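You operate a simulated robot arm through the tools that you are given. There is no shell and no other tool.

The job below is to be done with a simulated two-armed robot. You get a single attempt, and the scene is never put back.

JOB
Check the drop of the brown round fuse on the check block.
Fine: stand it in the socket, swing the contact arm over it, press the green button once and wait for the word.

It is judged by the outcome, as a careful person would: the job done as asked, and still so three seconds after it is handed in. It fails if anything else is knocked over, pushed out of place, dropped, spilled or broken.

ROBOT AND FRAMES
Two 7-joint arms with fingered hands on one trunk that stands fixed in place. Base frame: the origin is at the foot of the trunk, x ahead of it, y to its left, z up. Lengths are in mm, angles in rad, forces in N, time in s.
The left shoulder is at [70, 157, 1239], the right one opposite. With the tool pointing down near the work surface each hand reaches from about 240 to 880 mm from the base axis, measured 20 degrees to its own side. Payload 5 kg a hand.
The tool frame of a hand sits at the grasp point between the pads (the TCP): z along the fingers, y along the line on which they close. The tips reach 31 mm beyond it. The gripper opens to 156 mm; its body begins 88 mm behind the TCP. The gripper is a hand of 4 fingers: y runs from the thumb to the fingers, the wrist lies at [0, 0, -249] in the tool frame, and closing takes about 1.5 s.
Orientation is that of the tool frame in the base frame, as a unit quaternion [w, x, y, z]. With the fingers straight down and closing along the base's y, the tool's x points along the base's -x, its y along +y and its z along -z.

CONTROLS
- The arms move only by the tool nudge_tool. It takes "left_steps", "right_steps" or both (then of equal length, played together; a hand with none holds still); each is one flat list of numbers, 6 for each row, row after row: the shift along the base's x, y, z in mm, then the turn, a rotation vector about the base's x, y, z in rad. In form: [dx, dy, dz, rx, ry, rz, dx, dy, dz, rx, ry, rz, ...]. A call has 1 to 20 rows; each row is the pose to reach, as a shift and turn from the pose commanded when the call began. "left_gripper" and "right_gripper" are, for a hand that has rows, the finger opening in mm, from 0 to 156, set as the call begins (left out, the last holds). Each row takes 0.2 s and may step no farther than 50 mm and 0.15 rad from the row before; otherwise, or with a gripper value out of range, the whole call is refused. Where a pose cannot be reached the arm comes as near as it can. A force on the tool above 40 N (or 10 N above the force at the start of the call, whichever is more), or a blocked arm, ends the call early, and 0.2 s more pass. Each finger travels about 108 mm/s and halts on what it meets, pressing with about 26 N; the grip force reading is that of the motor and also rises with nothing between the fingers. The clock runs only during rows and for 0.2 s after the last one: add rows that repeat a pose to give the fingers time. It gives the time, the measured TCP pose, the force on the tool (base axes), the opening and the grip force at its end, in the units of the frame above (readings bear some noise), with the torque about the TCP (base axes, N m) and any sound that the robot's microphone picked up.
- Cameras (640 x 400 px; columns grow to the right, rows downward): "scene" is now at [123.5, 65.3, 1466.6]; the picture's right is [0.54, -0.84, 0.00], its down [-0.43, -0.28, -0.86] and it looks along [0.72, 0.46, -0.52] (base axes); focal length 310 px, centre (320, 200). "left" rides on the left gripper at [-72, 2, -111] in its tool frame; the picture's right is [-0.02, -1.00, 0.00], its down [0.84, -0.02, -0.54] and it looks along [0.54, -0.01, 0.84] (tool axes); focal length 234 px, centre (320, 200). "right" rides on the right gripper at [72, 2, -111] in its tool frame; the picture's right is [-0.02, 1.00, 0.00], its down [-0.84, -0.02, -0.54] and it looks along [-0.54, -0.01, 0.84] (tool axes); focal length 234 px, centre (320, 200).
- camera(camera): a new picture of that camera. No time passes.
- slide_trunk(by): slides the trunk up (or, below 0, down) by that many mm; the arms and the scene camera ride with it, the base frame stays. It gives what a move gives, with no picture.
- preshape(shape, hand): the hand has 4 fingers and takes this shape, open, in about a second: jaw (thumb against the fingers, like two jaws); tri (thumb and two fingers); tip (a fingertip pinch); poke (one finger out to press); point (the index stretched); flat (the hand flat); cup (the hand cupped); fist (a fist). The gripper value then closes the fingers along that shape, each until it touches; the sizes above hold for jaw. It gives what a move gives, with no picture.
- head_to(pan, tilt): turns the head with the scene camera to pan (to the left, within 1.501 rad either way) and tilt (down, from -0.506 to 1.204), counted from straight ahead of the robot. It gives what a move gives.
- locate(camera, pixels): for up to 12 pixels [column, row] of the newest picture of that camera ("zoom" is the newest enlarged one), the place [x, y, z] in the base frame of the surface seen there, good to about 2 mm, but the place of the scene camera against the robot may be out by one fixed shift of up to 18 mm in any direction. No time passes.
- close_up(camera, box): a new picture of the part [left, top, right, bottom] of that camera's present view, enlarged. No time passes.
- job_done(): hands the job in; it is judged then, once.

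Leave the grippers open and the arms clear of the work at the hand-in unless told otherwise.

The tools are called after ">>>" as name(argument=value, ...) on one line, values as JSON. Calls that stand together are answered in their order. nudge_tool: Moves the arms, as the interface text tells. Its arguments: {"type":"object","properties":{"left_steps":{"type":"array","items":{"type":"number"}},"left_gripper":{"type":"number"},"right_steps":{"type":"array","items":{"type":"number"}},"right_gripper":{"type":"number"}},"required":[]} The other tools are called the same way: slide_trunk (by) moves the trunk up or down; preshape (shape, hand) gives the hand a shape; head_to (pan, tilt) turns the head that bears the scene camera; camera (camera) takes a picture; locate (camera, pixels) gives the place of the surface under pixels of a picture; close_up (camera, box) takes an enlarged picture of a part of a camera's view; job_done () hands the job in.

At the start:

```text
time: 0.0
left_tcp_pos: [478.6, 564.8, 1248.0]
left_tool_rot: [0.0, 0.0, 1.0, 0.0]
left_ft_force: [0.5, 0.7, 1.2]
left_torque: [-0.04, 0.01, -0.04]
left_opening: 156.0
left_grip_force: 0.0
left_shape: jaw
right_tcp_pos: [525.6, 96.0, 1179.0]
right_tool_rot: [0.001, 0.0, 1.0, 0.0]
right_ft_force: [-0.4, -0.5, 0.0]
right_torque: [0.02, 0.03, 0.05]
right_opening: 156.0
right_grip_force: 0.0
right_shape: jaw
trunk travel left (down, up): [-625.0, 315.0]
head pan, tilt (commanded): [0.567, 0.541]
```

scene: 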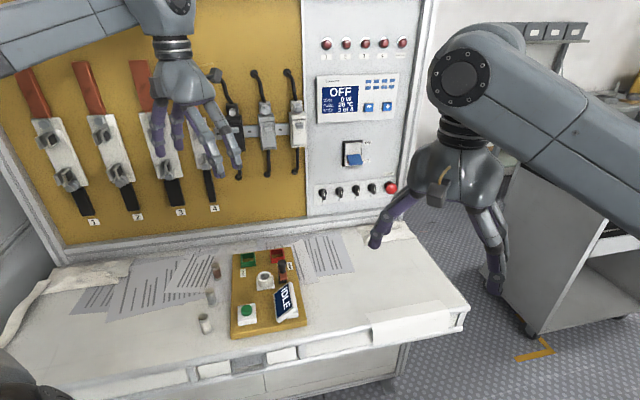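
right: 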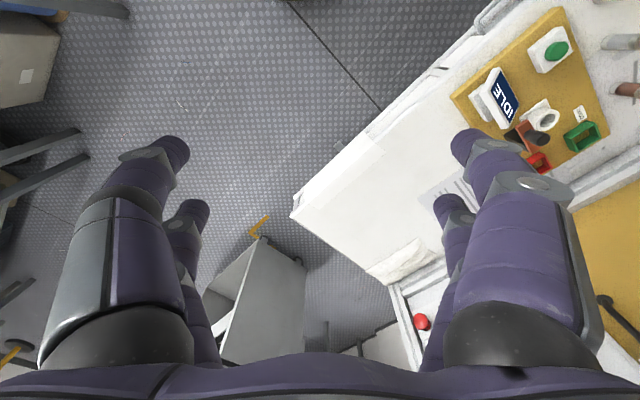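
left: 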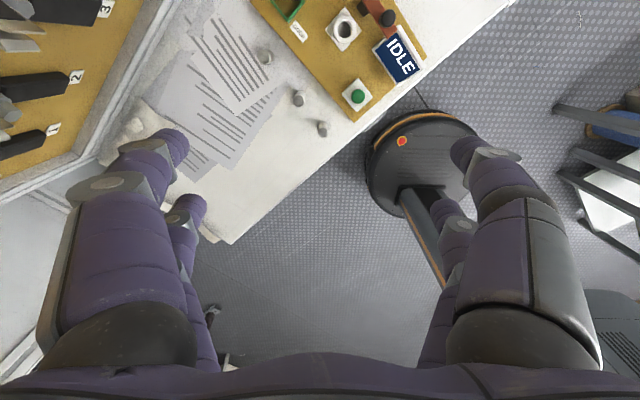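

I see a desk with a yellow check block (about pixel 268,295 in the scene picture) and three cylinders left of it (about 215,268; 211,297; 205,323). I'll take an enlarged view of this area first.

>>> close_up(camera="scene", box=[180, 235, 340, 345])

>>> close_up(camera="right", box=[440, 0, 640, 180])

>>> close_up(camera="left", box=[230, 0, 440, 140])

```text
3.64 times, centred on (260, 290) of scene
```

zoom: 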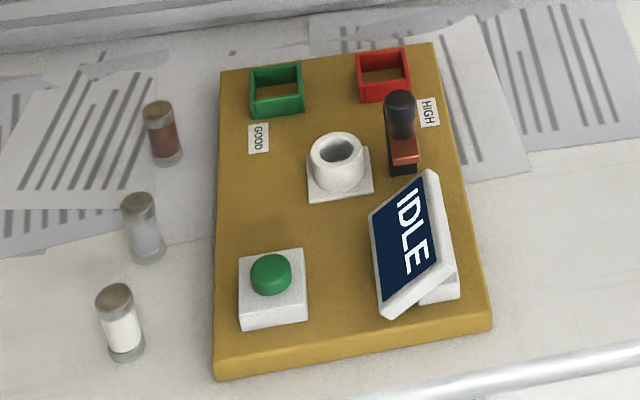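

```text
2.22 times, centred on (540, 90) of right
```

zoom: 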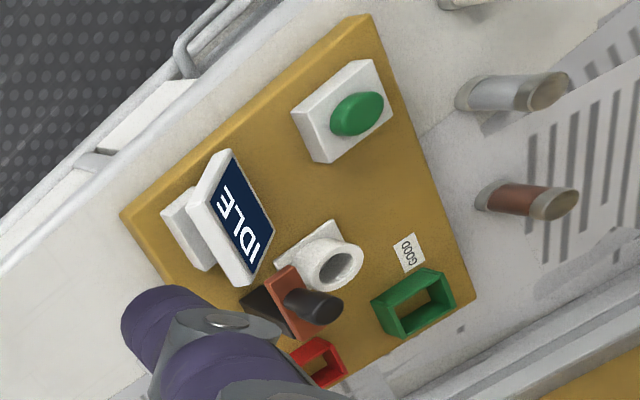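

```text
2.86 times, centred on (335, 70) of left
```

zoom: 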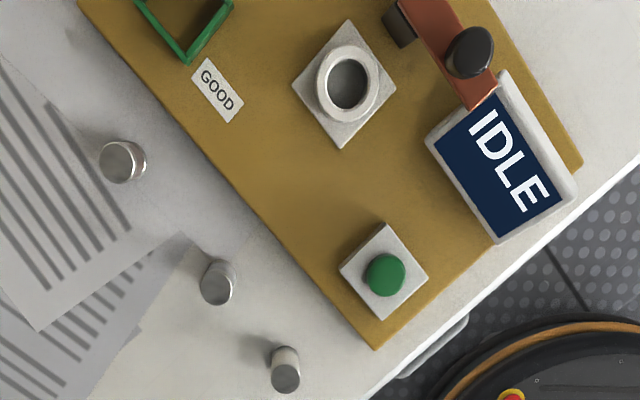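

The brown fuse is the far one of the three. I'll locate the key features using the scene zoom and, afterwards, the left-hand camera for cross-checking against the scene camera offset.

>>> close_up(camera="scene", box=[180, 235, 340, 345])

>>> locate(camera="zoom", pixels=[[158, 108], [164, 140], [140, 200], [114, 292], [271, 268], [336, 150], [336, 135], [400, 98], [404, 150], [402, 168], [405, 235], [277, 100]])

>>> locate(camera="left", pixels=[[264, 57], [298, 97], [322, 127], [357, 96], [343, 30], [343, 22], [388, 18], [399, 62], [376, 5], [309, 34], [335, 110], [290, 5]])

>>> locate(camera="right", pixels=[[557, 49], [545, 121], [546, 115], [541, 139], [531, 131], [507, 95], [580, 137], [538, 162], [613, 92], [628, 90], [607, 41], [455, 96]])

```text
3.64 times, centred on (260, 290) of scene
```

zoom: 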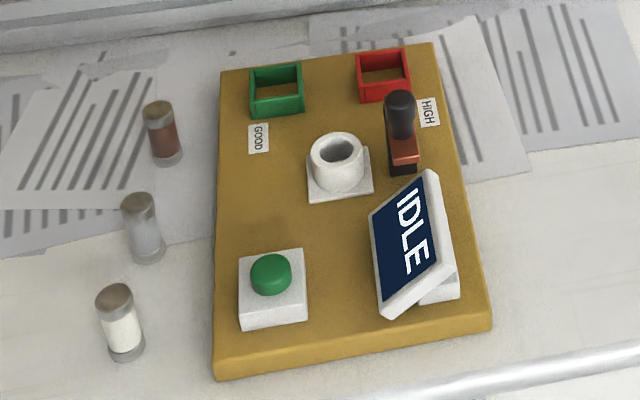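

```text
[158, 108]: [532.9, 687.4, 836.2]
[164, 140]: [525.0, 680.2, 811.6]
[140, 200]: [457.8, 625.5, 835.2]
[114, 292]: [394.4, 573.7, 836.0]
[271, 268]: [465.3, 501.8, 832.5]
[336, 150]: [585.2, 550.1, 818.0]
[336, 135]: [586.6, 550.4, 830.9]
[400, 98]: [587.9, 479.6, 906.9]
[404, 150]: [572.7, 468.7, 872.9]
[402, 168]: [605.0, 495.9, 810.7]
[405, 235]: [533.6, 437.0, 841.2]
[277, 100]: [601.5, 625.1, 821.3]
```

```text
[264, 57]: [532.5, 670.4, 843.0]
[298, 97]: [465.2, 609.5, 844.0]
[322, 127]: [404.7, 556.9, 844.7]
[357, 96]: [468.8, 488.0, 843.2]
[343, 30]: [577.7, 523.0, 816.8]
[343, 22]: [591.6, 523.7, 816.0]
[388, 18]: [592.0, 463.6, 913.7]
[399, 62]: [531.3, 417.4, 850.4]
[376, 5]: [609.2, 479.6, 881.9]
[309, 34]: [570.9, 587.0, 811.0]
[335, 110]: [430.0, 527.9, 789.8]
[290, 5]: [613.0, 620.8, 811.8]
```

```text
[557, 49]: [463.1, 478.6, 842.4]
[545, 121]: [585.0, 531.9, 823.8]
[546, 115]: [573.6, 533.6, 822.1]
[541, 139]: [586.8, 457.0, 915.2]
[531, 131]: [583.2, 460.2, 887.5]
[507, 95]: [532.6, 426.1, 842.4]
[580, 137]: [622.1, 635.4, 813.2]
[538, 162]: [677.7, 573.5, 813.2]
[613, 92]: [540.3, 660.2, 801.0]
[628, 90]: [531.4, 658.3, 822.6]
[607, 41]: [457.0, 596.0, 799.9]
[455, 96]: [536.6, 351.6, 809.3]
```

The hand cameras agree with each other and the scene camera seems shifted by about (0, +15, -8). I'll zoom in tight on the contact arm, socket and brown fuse to understand their shapes.

>>> close_up(camera="scene", box=[252, 248, 302, 292])

>>> close_up(camera="right", box=[490, 70, 590, 180])

>>> close_up(camera="left", box=[310, 0, 430, 90])

```text
9.09 times, centred on (277, 270) of scene
```

zoom: 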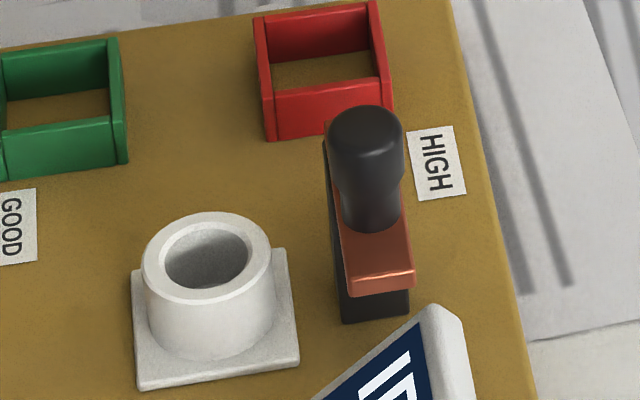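

```text
3.64 times, centred on (540, 125) of right
```

zoom: 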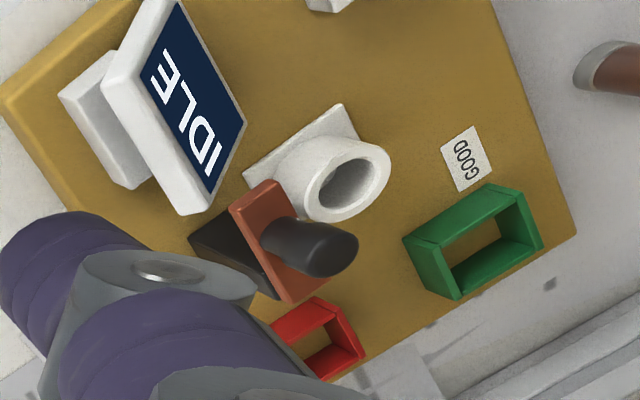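

```text
4.44 times, centred on (370, 45) of left
```

zoom: 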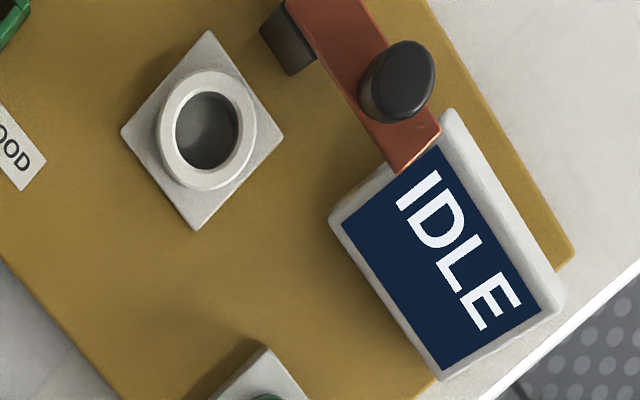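

The contact arm is a copper strip pivoting on a black post near the red box, with a black knob near its free end; it points toward the display and must swing toward the socket. I want a better overhead view, so I'll lower the left hand a bit and tilt it so that its camera sees the whole block (it stays ~150 mm above everything).

>>> nudge_tool(left_steps=[10, -5, -37, 0, -0.1, 0, 20, -10, -75, 0, -0.2, 0, 30, -15, -112, 0, -0.3, 0, 40, -25, -150, 0, -0.4, 0, 40, -25, -150, 0, -0.4, 0])

>>> camera(camera="left")

```text
time: 1.2
left_tcp_pos: [517.4, 539.3, 1095.9]
left_tool_rot: [0.199, -0.001, 0.98, 0.0]
left_ft_force: [-0.6, -1.0, 0.1]
left_torque: [0.02, 0.0, 0.0]
left_opening: 155.7
left_grip_force: 0.2
left_shape: jaw
right_tcp_pos: [526.9, 98.0, 1178.6]
right_tool_rot: [0.002, -0.001, 1.0, 0.0]
right_ft_force: [-0.3, 0.2, -1.0]
right_torque: [-0.04, -0.02, -0.03]
right_opening: 156.1
right_grip_force: 0.0
right_shape: jaw
trunk travel left (down, up): [-625.0, 315.0]
head pan, tilt (commanded): [0.567, 0.541]
```

```text
taken
```

left: 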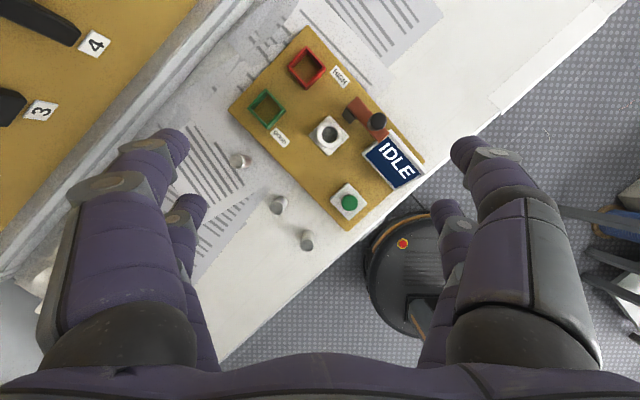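

The block is now well framed between the left fingers. I'll zoom in on it and locate features.

>>> close_up(camera="left", box=[290, 80, 420, 190])

>>> close_up(camera="left", box=[210, 20, 430, 250])

```text
3.64 times, centred on (355, 135) of left
```

zoom: 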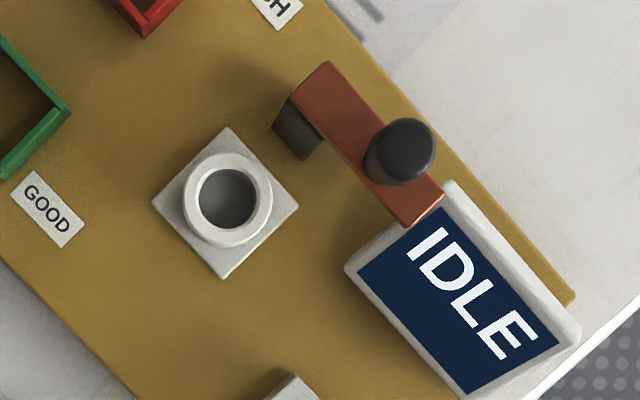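

```text
1.74 times, centred on (320, 135) of left
```

zoom: 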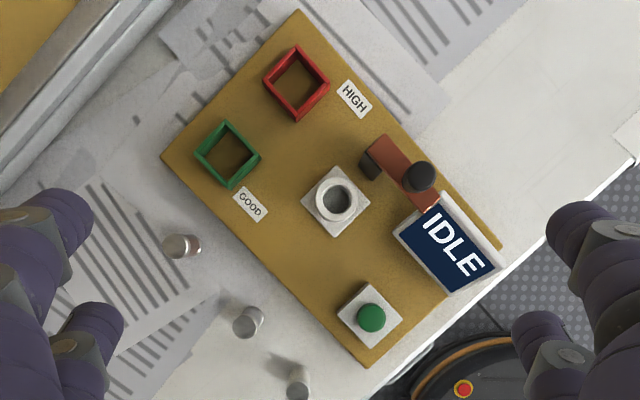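

Locating features in this newest zoom: the brown fuse top (175,246), socket rim points, block corners, button.

>>> locate(camera="zoom", pixels=[[176, 246], [172, 236], [172, 256], [240, 320], [293, 385], [162, 156], [298, 10], [368, 366], [371, 316], [360, 300], [345, 330], [300, 240]])

>>> close_up(camera="left", box=[290, 80, 420, 190])

>>> locate(camera="zoom", pixels=[[230, 158], [188, 195], [228, 240], [268, 200], [228, 200], [215, 215], [328, 65], [296, 98], [405, 222], [440, 195], [355, 140], [404, 145]])

>>> close_up(camera="left", box=[215, 130, 275, 170])

```text
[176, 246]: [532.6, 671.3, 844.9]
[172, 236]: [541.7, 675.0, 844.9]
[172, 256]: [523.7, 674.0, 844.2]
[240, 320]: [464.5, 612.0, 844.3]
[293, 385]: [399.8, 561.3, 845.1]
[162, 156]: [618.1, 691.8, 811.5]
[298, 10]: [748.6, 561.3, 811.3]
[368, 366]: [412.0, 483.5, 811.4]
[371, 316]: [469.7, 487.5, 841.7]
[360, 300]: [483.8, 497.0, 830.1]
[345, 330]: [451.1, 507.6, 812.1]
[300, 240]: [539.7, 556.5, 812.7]
```

```text
3.64 times, centred on (355, 135) of left
```

zoom: 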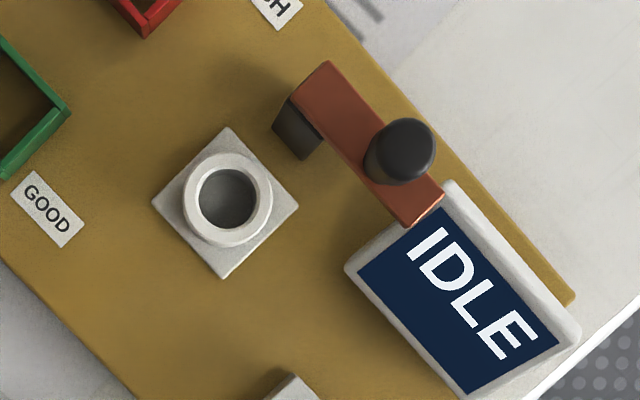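

```text
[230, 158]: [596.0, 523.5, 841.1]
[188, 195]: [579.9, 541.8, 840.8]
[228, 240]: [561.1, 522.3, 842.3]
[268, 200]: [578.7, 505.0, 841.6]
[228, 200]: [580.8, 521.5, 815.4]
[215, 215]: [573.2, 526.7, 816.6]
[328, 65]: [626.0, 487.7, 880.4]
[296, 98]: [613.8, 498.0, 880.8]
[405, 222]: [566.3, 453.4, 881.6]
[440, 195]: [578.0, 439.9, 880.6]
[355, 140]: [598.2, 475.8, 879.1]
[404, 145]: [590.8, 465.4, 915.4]
```

```text
10.00 times, centred on (245, 150) of left
```

zoom: 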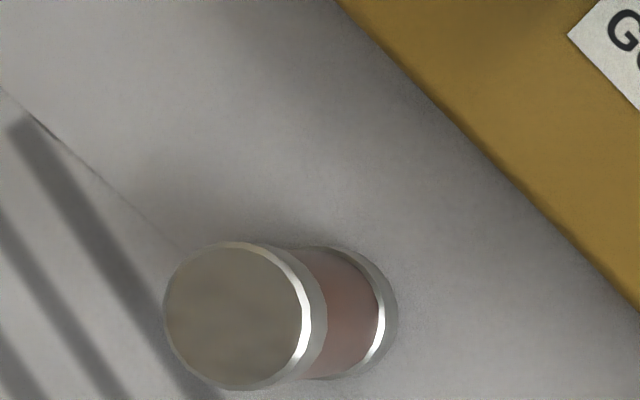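

Locating the fuse top rim, its base and the desk beside it.

>>> locate(camera="zoom", pixels=[[235, 315], [168, 310], [303, 330], [235, 246], [238, 385], [350, 310], [385, 300], [390, 340], [430, 330], [130, 300], [250, 200], [600, 300]])

```text
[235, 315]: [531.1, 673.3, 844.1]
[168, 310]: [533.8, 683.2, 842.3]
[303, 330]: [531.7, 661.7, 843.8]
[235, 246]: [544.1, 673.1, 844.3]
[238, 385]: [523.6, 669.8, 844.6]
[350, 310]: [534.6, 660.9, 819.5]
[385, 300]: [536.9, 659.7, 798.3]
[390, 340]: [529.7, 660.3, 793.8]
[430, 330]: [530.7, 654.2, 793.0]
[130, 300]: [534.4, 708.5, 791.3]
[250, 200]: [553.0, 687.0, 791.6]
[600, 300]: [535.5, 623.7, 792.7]
```

Findings: desk z≈792, fuse top z≈844 (52 mm tall, ~24 mm thick) centred near (533, 672); socket centre ≈(578.5, 523.4), rim z≈841.5, floor ≈816, hole ≈26 mm; strip top z≈881, knob top ≈915; button top ≈(470, 487.5, 842). Before grasping I want to see how the hand's fingers are arranged. I'll try the "tip" shape in the air and look.

>>> preshape(shape="tip", hand="left")

>>> camera(camera="left")

>>> camera(camera="scene")

>>> camera(camera="right")

```text
time: 2.1
left_tcp_pos: [518.6, 540.5, 1095.7]
left_tool_rot: [0.199, 0.0, 0.98, 0.001]
left_ft_force: [0.0, 0.4, 0.5]
left_torque: [0.0, 0.0, -0.01]
left_opening: 155.9
left_grip_force: 0.0
left_shape: tip
right_tcp_pos: [525.7, 97.1, 1179.6]
right_tool_rot: [0.001, 0.0, 1.0, 0.0]
right_ft_force: [-0.4, -0.1, 1.1]
right_torque: [-0.01, -0.04, -0.01]
right_opening: 156.2
right_grip_force: 0.0
right_shape: jaw
trunk travel left (down, up): [-625.0, 315.0]
head pan, tilt (commanded): [0.567, 0.541]
```

```text
taken
```

left: 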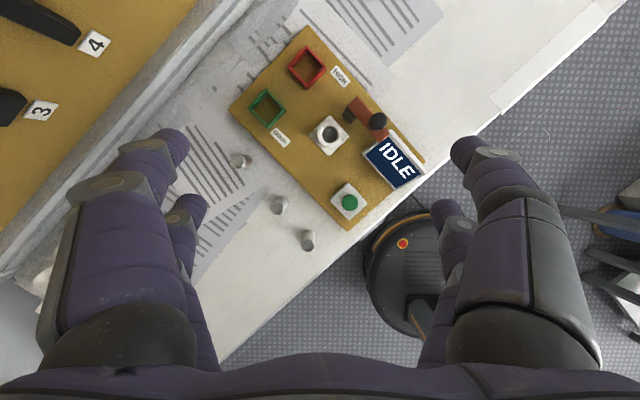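

```text
taken
```

scene: 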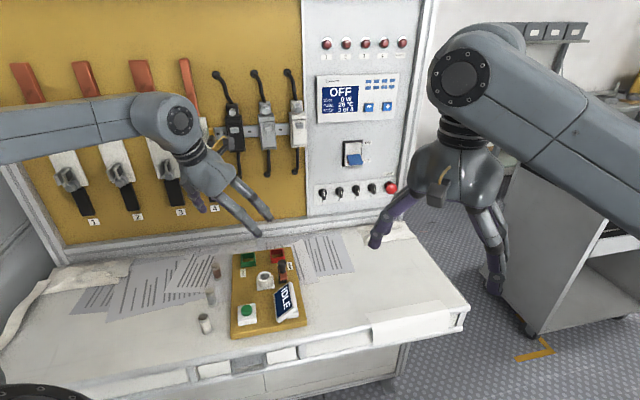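

```text
taken
```

right: 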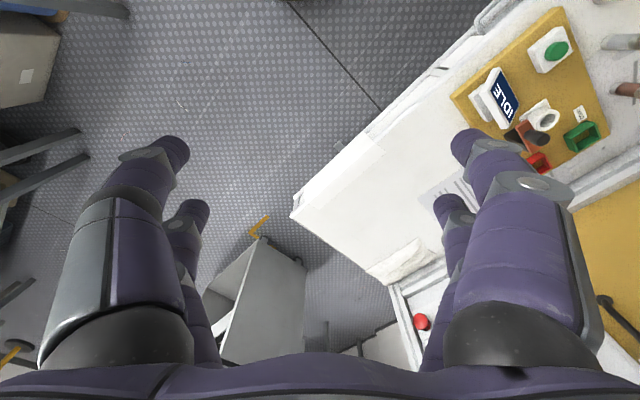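

The open "tip" shape looks just like "jaw". I'll close it to about 30 mm in the air to see how the fingers come together.

>>> nudge_tool(left_steps=[0, 0, 0, 0, 0, 0, 0, 0, 0, 0, 0, 0, 0, 0, 0, 0, 0, 0, 0, 0, 0, 0, 0, 0, 0, 0, 0, 0, 0, 0, 0, 0, 0, 0, 0, 0], left_gripper=30)

>>> camera(camera="left")

>>> close_up(camera="scene", box=[140, 80, 300, 250])

```text
time: 3.5
left_tcp_pos: [518.8, 540.4, 1095.9]
left_tool_rot: [0.198, -0.001, 0.98, 0.0]
left_ft_force: [0.5, 0.3, -0.3]
left_torque: [0.04, -0.01, -0.01]
left_opening: 30.3
left_grip_force: 0.1
left_shape: tip
right_tcp_pos: [525.8, 97.6, 1179.2]
right_tool_rot: [0.001, -0.001, 1.0, 0.001]
right_ft_force: [-1.5, -0.5, 0.1]
right_torque: [-0.01, 0.0, -0.02]
right_opening: 155.9
right_grip_force: 0.0
right_shape: jaw
trunk travel left (down, up): [-625.0, 315.0]
head pan, tilt (commanded): [0.567, 0.541]
```

```text
taken
```

left: 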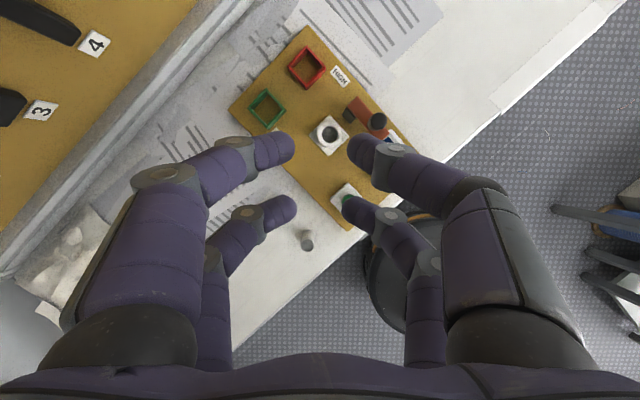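

```text
2.35 times, centred on (220, 165) of scene
```

zoom: 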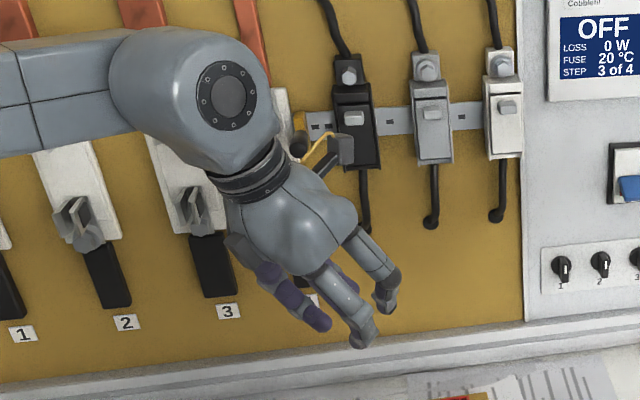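

In "tip" all four fingers (two pairs) close with bent tips. I'll close fully to 0 and look again, then compare with "tri".

>>> nudge_tool(left_steps=[0, 0, 0, 0, 0, 0, 0, 0, 0, 0, 0, 0, 0, 0, 0, 0, 0, 0, 0, 0, 0, 0, 0, 0], left_gripper=0)

>>> camera(camera="left")

>>> close_up(camera="scene", box=[140, 80, 300, 250])

>>> preshape(shape="tri", hand="left")

>>> camera(camera="left")

>>> nudge_tool(left_steps=[0, 0, 0, 0, 0, 0, 0, 0, 0, 0, 0, 0, 0, 0, 0, 0, 0, 0, 0, 0, 0, 0, 0, 0, 0, 0, 0, 0, 0, 0, 0, 0, 0, 0, 0, 0], left_gripper=24)

>>> camera(camera="left")

>>> close_up(camera="scene", box=[140, 80, 300, 250])

```text
time: 4.5
left_tcp_pos: [519.3, 539.9, 1095.0]
left_tool_rot: [0.199, 0.0, 0.98, 0.0]
left_ft_force: [0.2, -0.5, 0.2]
left_torque: [-0.01, 0.03, 0.01]
left_opening: 0.0
left_grip_force: 25.9
left_shape: tip
right_tcp_pos: [525.9, 96.8, 1178.7]
right_tool_rot: [0.0, 0.0, 1.0, 0.0]
right_ft_force: [-0.3, -0.1, 0.3]
right_torque: [-0.01, 0.03, 0.0]
right_opening: 155.9
right_grip_force: 0.0
right_shape: jaw
trunk travel left (down, up): [-625.0, 315.0]
head pan, tilt (commanded): [0.567, 0.541]
```

```text
taken
```

left: 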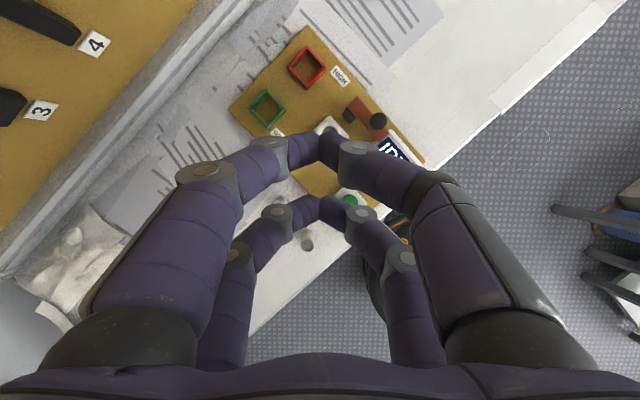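

```text
2.35 times, centred on (220, 165) of scene
```

zoom: 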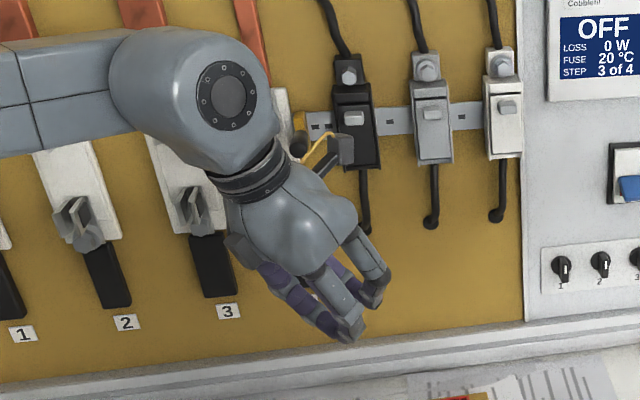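

```text
time: 5.4
left_tcp_pos: [518.9, 541.2, 1096.1]
left_tool_rot: [0.199, -0.001, 0.98, 0.0]
left_ft_force: [0.7, -0.2, 0.3]
left_torque: [-0.05, -0.01, 0.0]
left_opening: 156.2
left_grip_force: 0.0
left_shape: tri
right_tcp_pos: [526.1, 97.7, 1177.6]
right_tool_rot: [0.001, 0.001, 1.0, -0.001]
right_ft_force: [-0.1, 1.2, 0.5]
right_torque: [-0.01, 0.0, 0.01]
right_opening: 156.1
right_grip_force: 0.1
right_shape: jaw
trunk travel left (down, up): [-625.0, 315.0]
head pan, tilt (commanded): [0.567, 0.541]
```

```text
taken
```

left: 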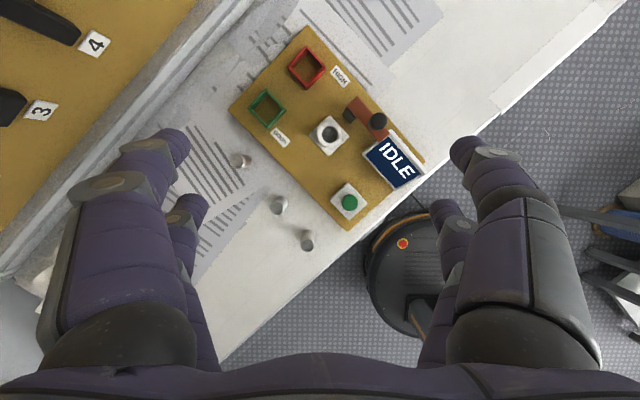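

```text
time: 6.8
left_tcp_pos: [519.1, 539.7, 1096.6]
left_tool_rot: [0.198, -0.001, 0.98, 0.001]
left_ft_force: [-0.4, 0.9, 0.4]
left_torque: [0.0, -0.02, 0.01]
left_opening: 24.5
left_grip_force: 0.1
left_shape: tri
right_tcp_pos: [525.3, 98.0, 1178.1]
right_tool_rot: [0.001, 0.0, 1.0, 0.0]
right_ft_force: [0.0, 0.5, 0.1]
right_torque: [-0.01, -0.01, -0.01]
right_opening: 155.8
right_grip_force: 0.1
right_shape: jaw
trunk travel left (down, up): [-625.0, 315.0]
head pan, tilt (commanded): [0.567, 0.541]
```

```text
taken
```

left: 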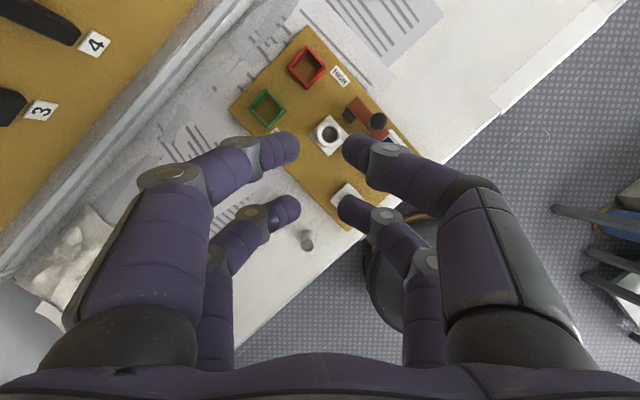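

```text
2.35 times, centred on (220, 165) of scene
```

zoom: 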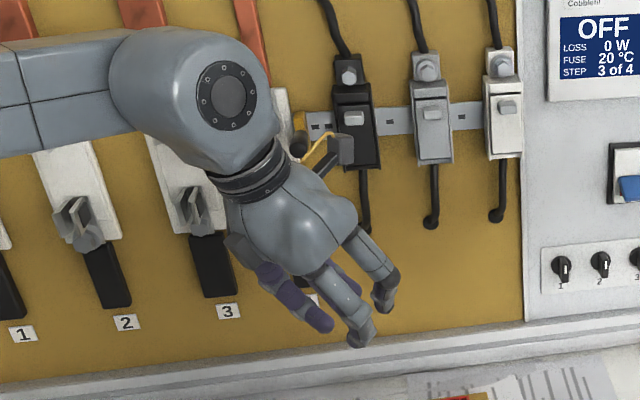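

The three shapes look alike here: two finger pairs, side by side. I'll locate the fingertips in the newest left picture to find where each pair really sits relative to the TCP.

>>> locate(camera="left", pixels=[[296, 147], [288, 150], [345, 148], [355, 150], [298, 206], [285, 208], [341, 208], [352, 212], [280, 138], [280, 162], [285, 198], [285, 220]])

>>> close_up(camera="left", box=[220, 110, 420, 240])

>>> close_up(camera="scene", box=[190, 165, 250, 235])

```text
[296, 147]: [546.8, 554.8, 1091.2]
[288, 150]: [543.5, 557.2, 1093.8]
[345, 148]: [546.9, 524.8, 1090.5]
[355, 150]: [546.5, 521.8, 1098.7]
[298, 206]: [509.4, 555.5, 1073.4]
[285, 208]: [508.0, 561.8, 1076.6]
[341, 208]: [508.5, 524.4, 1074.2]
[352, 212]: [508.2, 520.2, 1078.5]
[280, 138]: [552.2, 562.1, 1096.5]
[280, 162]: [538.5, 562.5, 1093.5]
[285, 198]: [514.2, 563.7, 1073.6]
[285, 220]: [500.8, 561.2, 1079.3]
```

```text
3.08 times, centred on (320, 175) of left
```

zoom: 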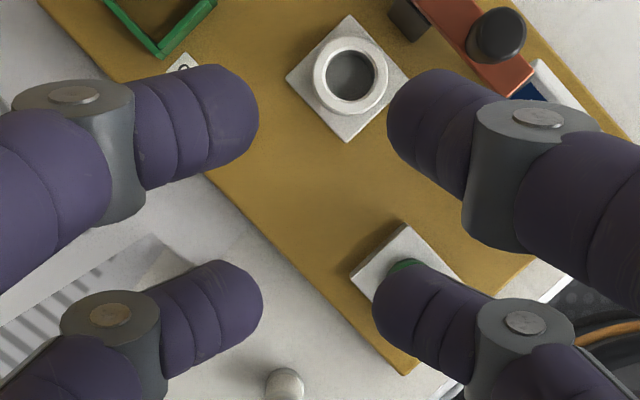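

```text
5.71 times, centred on (220, 200) of scene
```

zoom: 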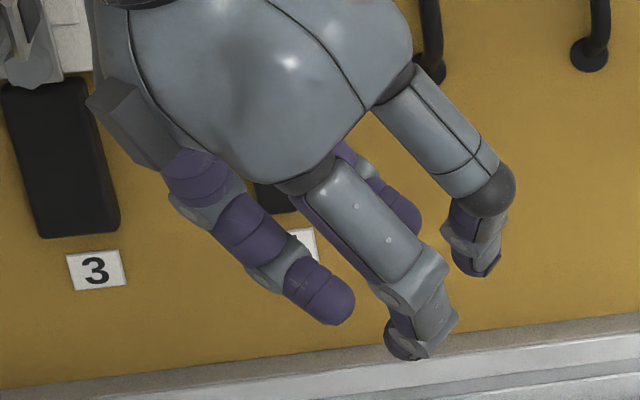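

At 24 mm opening the pairs sit at about tool x ≈ -21 (camera side) and +21, contact height ≈ 20 mm beyond the TCP; a 24 mm fuse would slip between pairs, so I'll use one pair only. I'll set the opening to 50 mm and locate points on the finger links, to learn the finger envelope.

>>> nudge_tool(left_steps=[0, 0, 0, 0, 0, 0, 0, 0, 0, 0, 0, 0, 0, 0, 0, 0, 0, 0], left_gripper=50)

>>> camera(camera="left")

```text
time: 7.6
left_tcp_pos: [519.3, 539.3, 1096.0]
left_tool_rot: [0.199, 0.0, 0.98, 0.001]
left_ft_force: [-0.1, -0.2, -0.2]
left_torque: [-0.03, -0.01, -0.02]
left_opening: 49.6
left_grip_force: 0.1
left_shape: tri
right_tcp_pos: [525.3, 97.5, 1179.9]
right_tool_rot: [0.001, 0.0, 1.0, 0.0]
right_ft_force: [0.4, 0.5, 0.0]
right_torque: [0.02, 0.01, 0.0]
right_opening: 155.9
right_grip_force: 0.0
right_shape: jaw
trunk travel left (down, up): [-625.0, 315.0]
head pan, tilt (commanded): [0.567, 0.541]
```

```text
taken
```

left: 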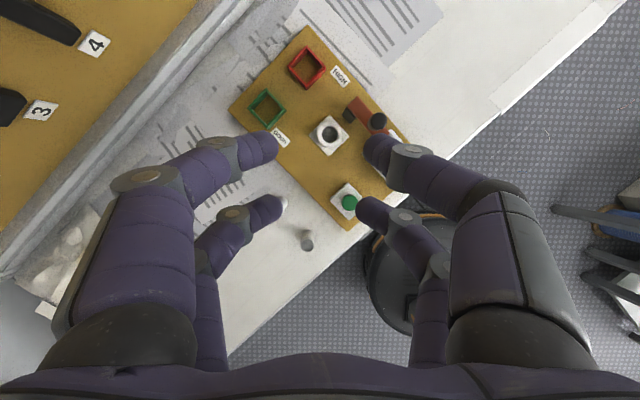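

Locating points along the left and right fingers (tip, knuckles, base) for the envelope, plus display corners.

>>> locate(camera="left", pixels=[[278, 146], [262, 146], [222, 145], [190, 165], [150, 180], [115, 180], [75, 260], [283, 205], [267, 208], [233, 212], [205, 250], [364, 203]])

```text
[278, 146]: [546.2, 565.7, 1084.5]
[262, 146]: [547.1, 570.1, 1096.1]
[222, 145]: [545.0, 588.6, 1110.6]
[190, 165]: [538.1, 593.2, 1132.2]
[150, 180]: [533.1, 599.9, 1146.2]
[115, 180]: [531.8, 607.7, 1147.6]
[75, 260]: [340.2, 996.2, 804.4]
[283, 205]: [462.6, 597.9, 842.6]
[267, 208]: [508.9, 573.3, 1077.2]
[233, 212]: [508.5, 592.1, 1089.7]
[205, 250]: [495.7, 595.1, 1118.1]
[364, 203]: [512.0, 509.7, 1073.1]
```

Fingers stay narrow (knuckles within ±55 mm near the tips), so an opening of 50 mm is safe beside the other fuses. I'll check how "jaw" looks when nearly closed too, because upright pads would hold the fuse better.

>>> preshape(shape="jaw", hand="left")

>>> nudge_tool(left_steps=[0, 10, 0, 0, 0.13, 0, 0, 20, 0, 0, 0.26, 0, 0, 40, 0, 0, 0.4, 0, 0, 60, 0, 0, 0.4, 0, 0, 60, 0, 0, 0.4, 0, 0, 60, 0, 0, 0.4, 0], left_gripper=24)

>>> camera(camera="left")

>>> camera(camera="scene")

```text
time: 8.5
left_tcp_pos: [517.7, 540.1, 1096.6]
left_tool_rot: [0.198, 0.0, 0.98, 0.0]
left_ft_force: [-0.1, -0.2, -0.1]
left_torque: [0.02, 0.01, -0.01]
left_opening: 155.9
left_grip_force: 0.0
left_shape: jaw
right_tcp_pos: [524.6, 97.1, 1178.8]
right_tool_rot: [0.001, 0.001, 1.0, 0.0]
right_ft_force: [1.0, -0.3, -0.2]
right_torque: [0.01, 0.01, 0.01]
right_opening: 155.7
right_grip_force: 0.1
right_shape: jaw
trunk travel left (down, up): [-625.0, 315.0]
head pan, tilt (commanded): [0.567, 0.541]
```

```text
time: 9.9
left_tcp_pos: [519.5, 601.6, 1096.3]
left_tool_rot: [0.0, -0.001, 1.0, 0.0]
left_ft_force: [-0.7, 0.2, 0.3]
left_torque: [-0.04, 0.0, 0.01]
left_opening: 24.2
left_grip_force: 0.1
left_shape: jaw
right_tcp_pos: [526.1, 96.4, 1178.5]
right_tool_rot: [0.001, 0.0, 1.0, 0.0]
right_ft_force: [-0.3, 0.1, 0.7]
right_torque: [0.02, 0.0, -0.01]
right_opening: 155.9
right_grip_force: 0.1
right_shape: jaw
trunk travel left (down, up): [-625.0, 315.0]
head pan, tilt (commanded): [0.567, 0.541]
```

```text
taken
```

left: 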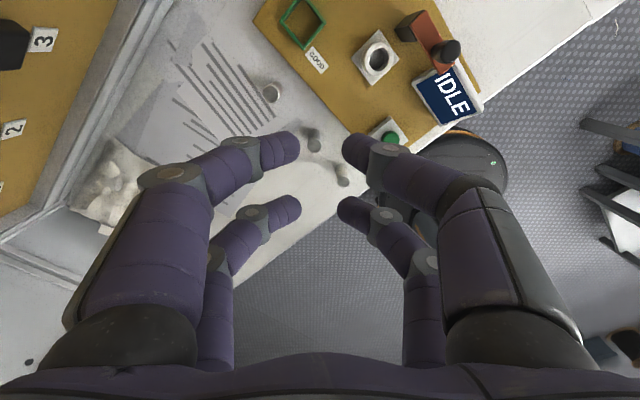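

```text
taken
```

scene: 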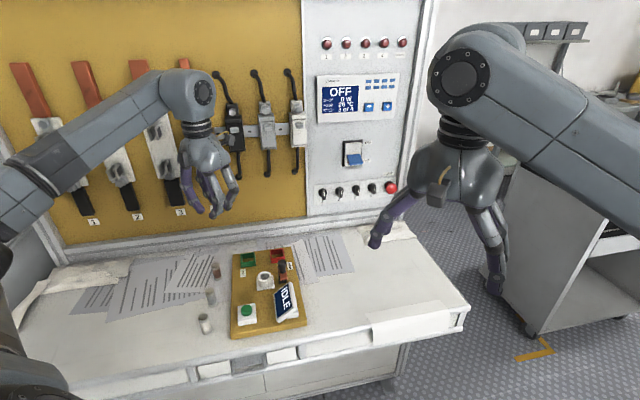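

All shapes close the same way here. Next I'll turn the hand to yaw about -65° (so that at the socket the fingers stay clear of the contact arm and display), open to 50 mm and move to above the brown fuse at TCP ≈ (524, 691, 1000), well above everything.

>>> nudge_tool(left_steps=[1, 11, -12, 0, 0, -0.142, 1, 22, -24, 0, 0, -0.284, 2, 33, -36, 0, 0, -0.426, 3, 44, -48, 0, 0, -0.568, 3, 55, -60, 0, 0, -0.71, 4, 66, -72, 0, 0, -0.852, 5, 78, -84, 0, 0, -0.994, 5, 90, -96, 0, 0, -1.134, 5, 90, -96, 0, 0, -1.134], left_gripper=50)

>>> camera(camera="left")

>>> camera(camera="scene")

```text
time: 11.9
left_tcp_pos: [527.0, 680.7, 1004.7]
left_tool_rot: [-0.001, 0.527, 0.85, 0.003]
left_ft_force: [-0.3, 0.1, -1.5]
left_torque: [-0.02, 0.01, -0.02]
left_opening: 50.1
left_grip_force: 0.1
left_shape: jaw
left hand out of reach, approached as far as the arm can: row 8, 9
right_tcp_pos: [524.3, 97.1, 1179.9]
right_tool_rot: [0.001, 0.0, 1.0, -0.001]
right_ft_force: [0.3, -0.2, 0.1]
right_torque: [0.0, -0.04, 0.0]
right_opening: 156.2
right_grip_force: 0.1
right_shape: jaw
trunk travel left (down, up): [-625.0, 315.0]
head pan, tilt (commanded): [0.567, 0.541]
```

```text
taken
```

left: 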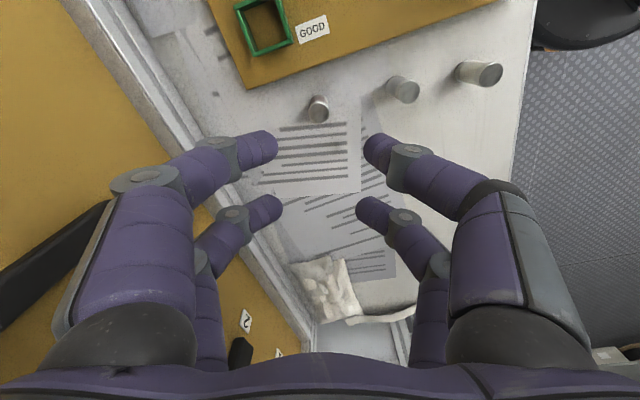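

```text
taken
```

scene: 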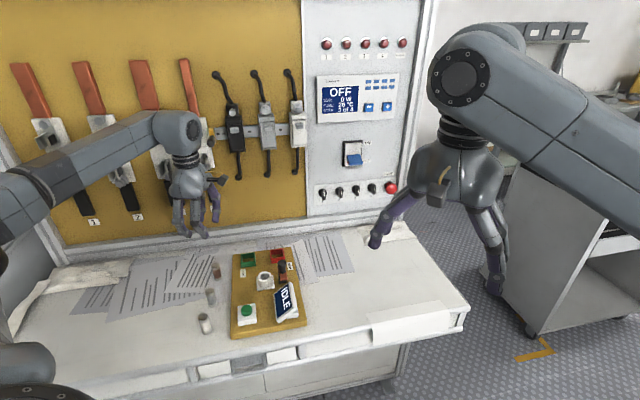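

The yaw of -1.13 is just past the arm's limit here (got to about -1.11, position short by ~9 mm). I'll pick at a milder yaw (-50°) and turn at the socket, where it's nearer. First I'll locate the brown fuse again from this picture (around 318,108) and zoom in.

>>> close_up(camera="left", box=[285, 85, 349, 125])

>>> locate(camera="left", pixels=[[404, 90], [480, 72], [316, 27], [270, 40], [150, 100], [260, 240], [180, 140], [380, 180], [322, 285], [355, 275], [265, 25], [320, 60]])

```text
10.00 times, centred on (317, 105) of left
```

zoom: 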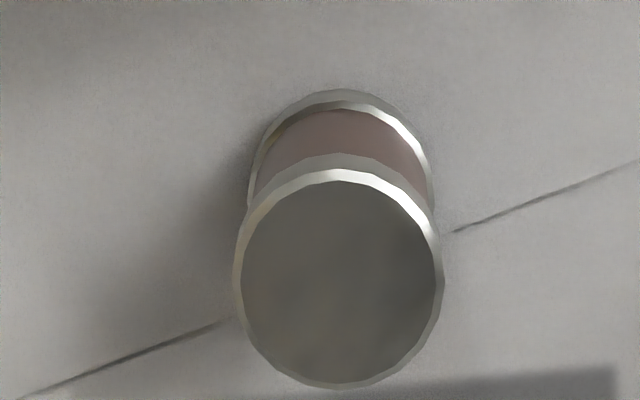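

```text
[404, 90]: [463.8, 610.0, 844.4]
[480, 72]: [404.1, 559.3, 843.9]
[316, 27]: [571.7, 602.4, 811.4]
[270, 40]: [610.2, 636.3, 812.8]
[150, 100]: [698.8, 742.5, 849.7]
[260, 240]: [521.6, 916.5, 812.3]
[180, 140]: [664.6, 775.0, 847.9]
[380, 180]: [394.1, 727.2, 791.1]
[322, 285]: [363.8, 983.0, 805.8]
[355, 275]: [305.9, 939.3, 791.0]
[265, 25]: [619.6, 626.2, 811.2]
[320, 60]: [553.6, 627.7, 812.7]
```

Locating the fuse's top rim in this zoom.

>>> locate(camera="zoom", pixels=[[340, 280], [242, 285], [436, 285], [338, 180], [338, 380], [270, 220], [410, 220], [270, 350], [408, 350], [340, 140], [340, 98]])

```text
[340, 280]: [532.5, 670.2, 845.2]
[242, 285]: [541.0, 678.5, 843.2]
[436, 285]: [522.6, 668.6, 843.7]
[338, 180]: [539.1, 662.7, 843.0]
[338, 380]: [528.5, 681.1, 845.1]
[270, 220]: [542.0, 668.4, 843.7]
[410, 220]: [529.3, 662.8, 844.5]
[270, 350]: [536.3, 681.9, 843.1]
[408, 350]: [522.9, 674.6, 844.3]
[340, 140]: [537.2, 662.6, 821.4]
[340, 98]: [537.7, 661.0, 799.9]
```

Fuse centre is (532.7, 672.3), consistent. Now I'll turn back to yaw ≈ -50° and go to above the fuse at z ≈ 960 (finger pair A over the fuse), then check the measured pose.

>>> nudge_tool(left_steps=[-2, -1, -20, 0, 0, 0.13, -4, -2, -40, 0, 0, 0.261, -4, -2, -40, 0, 0, 0.261, -4, -2, -40, 0, 0, 0.261], left_gripper=50)

>>> camera(camera="left")

```text
time: 12.9
left_tcp_pos: [522.1, 678.3, 965.7]
left_tool_rot: [-0.001, 0.422, 0.907, 0.0]
left_ft_force: [-0.1, 0.5, 0.8]
left_torque: [0.06, 0.02, 0.01]
left_opening: 49.6
left_grip_force: 0.1
left_shape: jaw
right_tcp_pos: [526.8, 97.8, 1178.4]
right_tool_rot: [0.0, -0.001, 1.0, -0.001]
right_ft_force: [0.2, -0.4, 0.4]
right_torque: [0.02, -0.01, 0.0]
right_opening: 155.9
right_grip_force: 0.1
right_shape: jaw
trunk travel left (down, up): [-625.0, 315.0]
head pan, tilt (commanded): [0.567, 0.541]
```

```text
taken
```

left: 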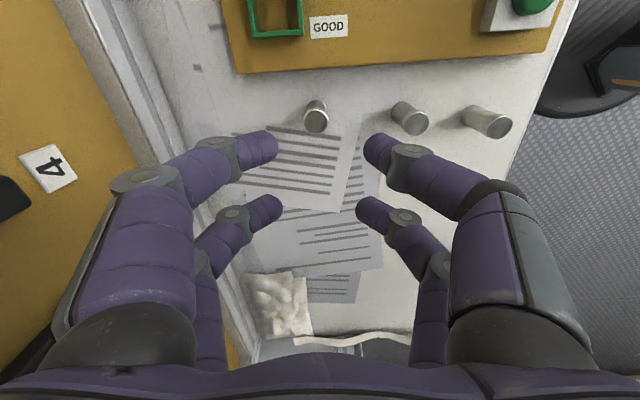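

The pose measured is (522.1, 678.3, 965.7), yaw -0.871. The fuse is at (316,115), nicely between the A finger tips. I'll shift to (519.5, 688, 900), still above the fuse, and check alignment.

>>> nudge_tool(left_steps=[-1, 4, -22, 0, 0, 0, -2, 7, -44, 0, 0, 0, -2.6, 9.8, -65.7, 0, 0, 0, -2.6, 9.8, -65.7, 0, 0, 0, -2.6, 9.8, -65.7, 0, 0, 0])

>>> camera(camera="left")

>>> close_up(camera="left", box=[220, 90, 420, 240])

```text
time: 14.1
left_tcp_pos: [520.6, 687.6, 900.0]
left_tool_rot: [0.0, 0.422, 0.906, 0.0]
left_ft_force: [0.2, -0.1, 0.4]
left_torque: [0.03, 0.03, 0.0]
left_opening: 49.8
left_grip_force: 0.0
left_shape: jaw
right_tcp_pos: [525.7, 95.9, 1178.8]
right_tool_rot: [0.002, 0.0, 1.0, 0.0]
right_ft_force: [0.2, 0.0, -0.6]
right_torque: [-0.01, 0.02, 0.0]
right_opening: 155.8
right_grip_force: 0.0
right_shape: jaw
trunk travel left (down, up): [-625.0, 315.0]
head pan, tilt (commanded): [0.567, 0.541]
```

```text
taken
```

left: 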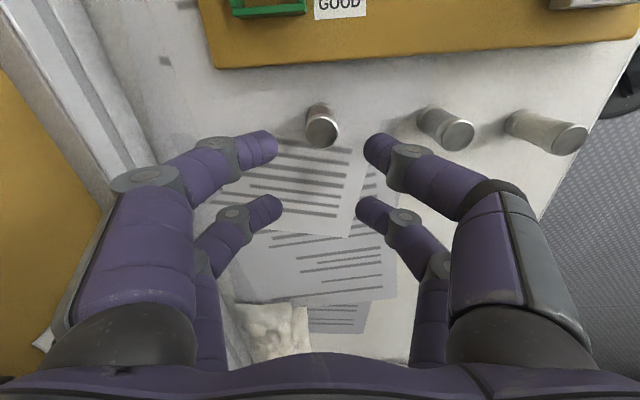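

```text
2.67 times, centred on (320, 165) of left
```

zoom: 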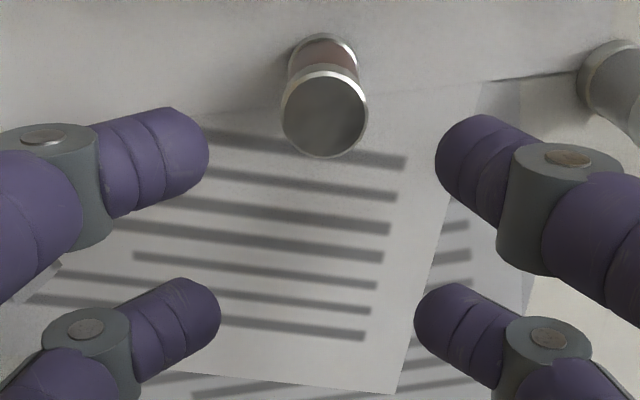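

The fuse is centred between the A fingertips (zoom 324 vs midpoint 322). I'll lower 49 mm to z ≈ 851 so the fingertips straddle the fuse.

>>> nudge_tool(left_steps=[0, 0, -12, 0, 0, 0, 0, 0, -24, 0, 0, 0, -0.3, 0.2, -36, 0, 0, 0, -0.6, 0.4, -49, 0, 0, 0, -0.6, 0.4, -49, 0, 0, 0])

>>> camera(camera="left")

>>> close_up(camera="left", box=[220, 90, 420, 240])

>>> close_up(camera="scene", box=[150, 180, 280, 300])

```text
time: 15.3
left_tcp_pos: [520.0, 688.3, 850.2]
left_tool_rot: [0.001, 0.422, 0.906, 0.0]
left_ft_force: [-0.9, 0.2, 0.0]
left_torque: [-0.02, -0.02, 0.03]
left_opening: 49.8
left_grip_force: 0.0
left_shape: jaw
right_tcp_pos: [525.9, 96.8, 1178.3]
right_tool_rot: [0.001, 0.0, 1.0, 0.0]
right_ft_force: [-0.4, 0.8, 0.5]
right_torque: [-0.02, -0.01, 0.04]
right_opening: 156.0
right_grip_force: 0.1
right_shape: jaw
trunk travel left (down, up): [-625.0, 315.0]
head pan, tilt (commanded): [0.567, 0.541]
```

```text
taken
```

left: 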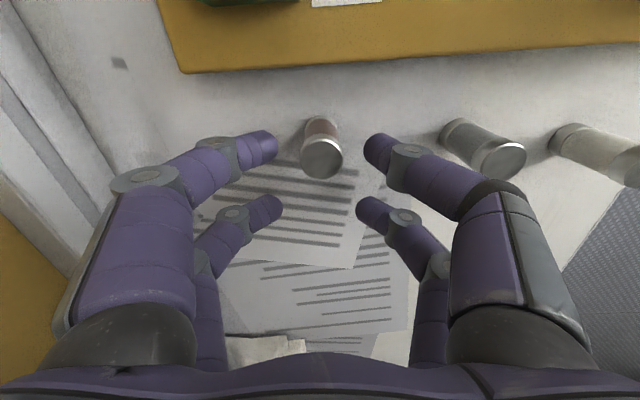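

```text
2.67 times, centred on (320, 165) of left
```

zoom: 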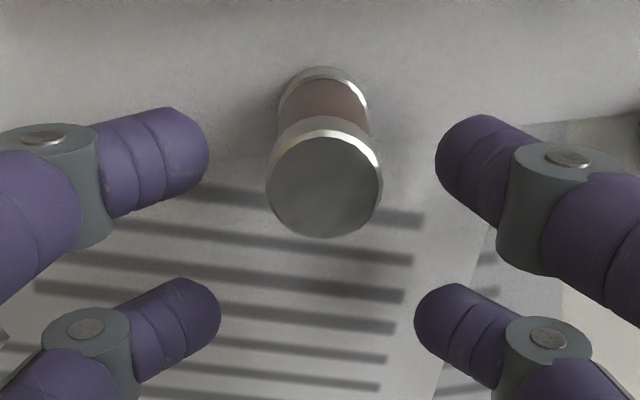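

```text
3.33 times, centred on (215, 240) of scene
```

zoom: 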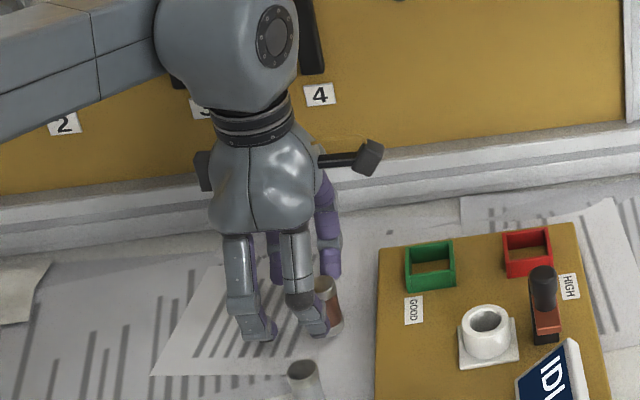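

The fuse axis at contact height lines up with the A fingertips (zoom row ≈160 vs tips ≈155). Force is zero. I'll close the fingers (target 10 mm) and wait for them.

>>> nudge_tool(left_steps=[0, 0, 0, 0, 0, 0, 0, 0, 0, 0, 0, 0, 0, 0, 0, 0, 0, 0, 0, 0, 0, 0, 0, 0, 0, 0, 0, 0, 0, 0], left_gripper=10)

>>> close_up(camera="left", box=[220, 90, 420, 240])

>>> close_up(camera="scene", box=[150, 180, 280, 300])

```text
time: 16.5
left_tcp_pos: [519.8, 689.0, 849.5]
left_tool_rot: [0.001, 0.423, 0.906, 0.0]
left_ft_force: [1.5, 0.4, -0.5]
left_torque: [0.01, -0.01, 0.02]
left_opening: 7.6
left_grip_force: 26.5
left_shape: jaw
right_tcp_pos: [525.6, 97.8, 1178.6]
right_tool_rot: [0.001, -0.001, 1.0, 0.0]
right_ft_force: [-0.8, 0.5, 1.2]
right_torque: [-0.03, -0.02, 0.0]
right_opening: 155.9
right_grip_force: 0.0
right_shape: jaw
trunk travel left (down, up): [-625.0, 315.0]
head pan, tilt (commanded): [0.567, 0.541]
```

```text
2.67 times, centred on (320, 165) of left
```

zoom: 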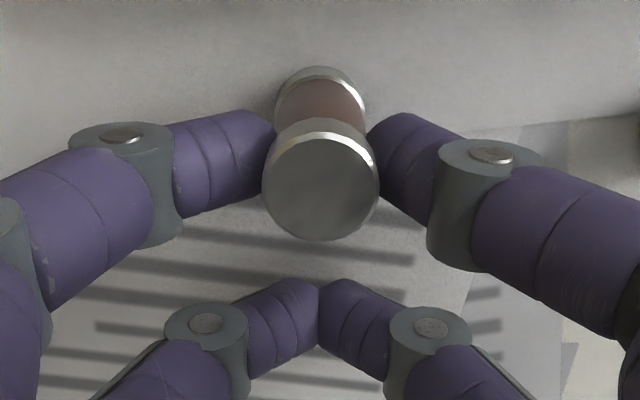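

```text
3.33 times, centred on (215, 240) of scene
```

zoom: 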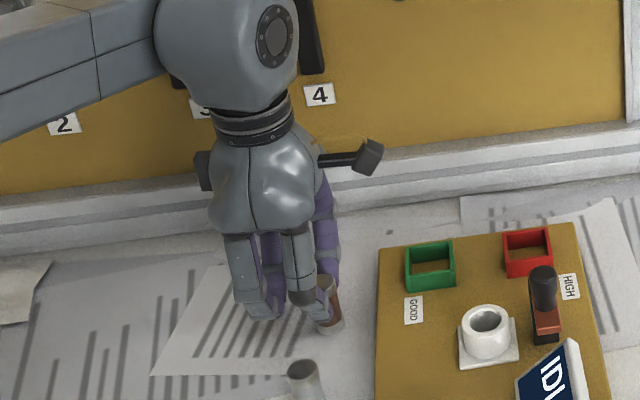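

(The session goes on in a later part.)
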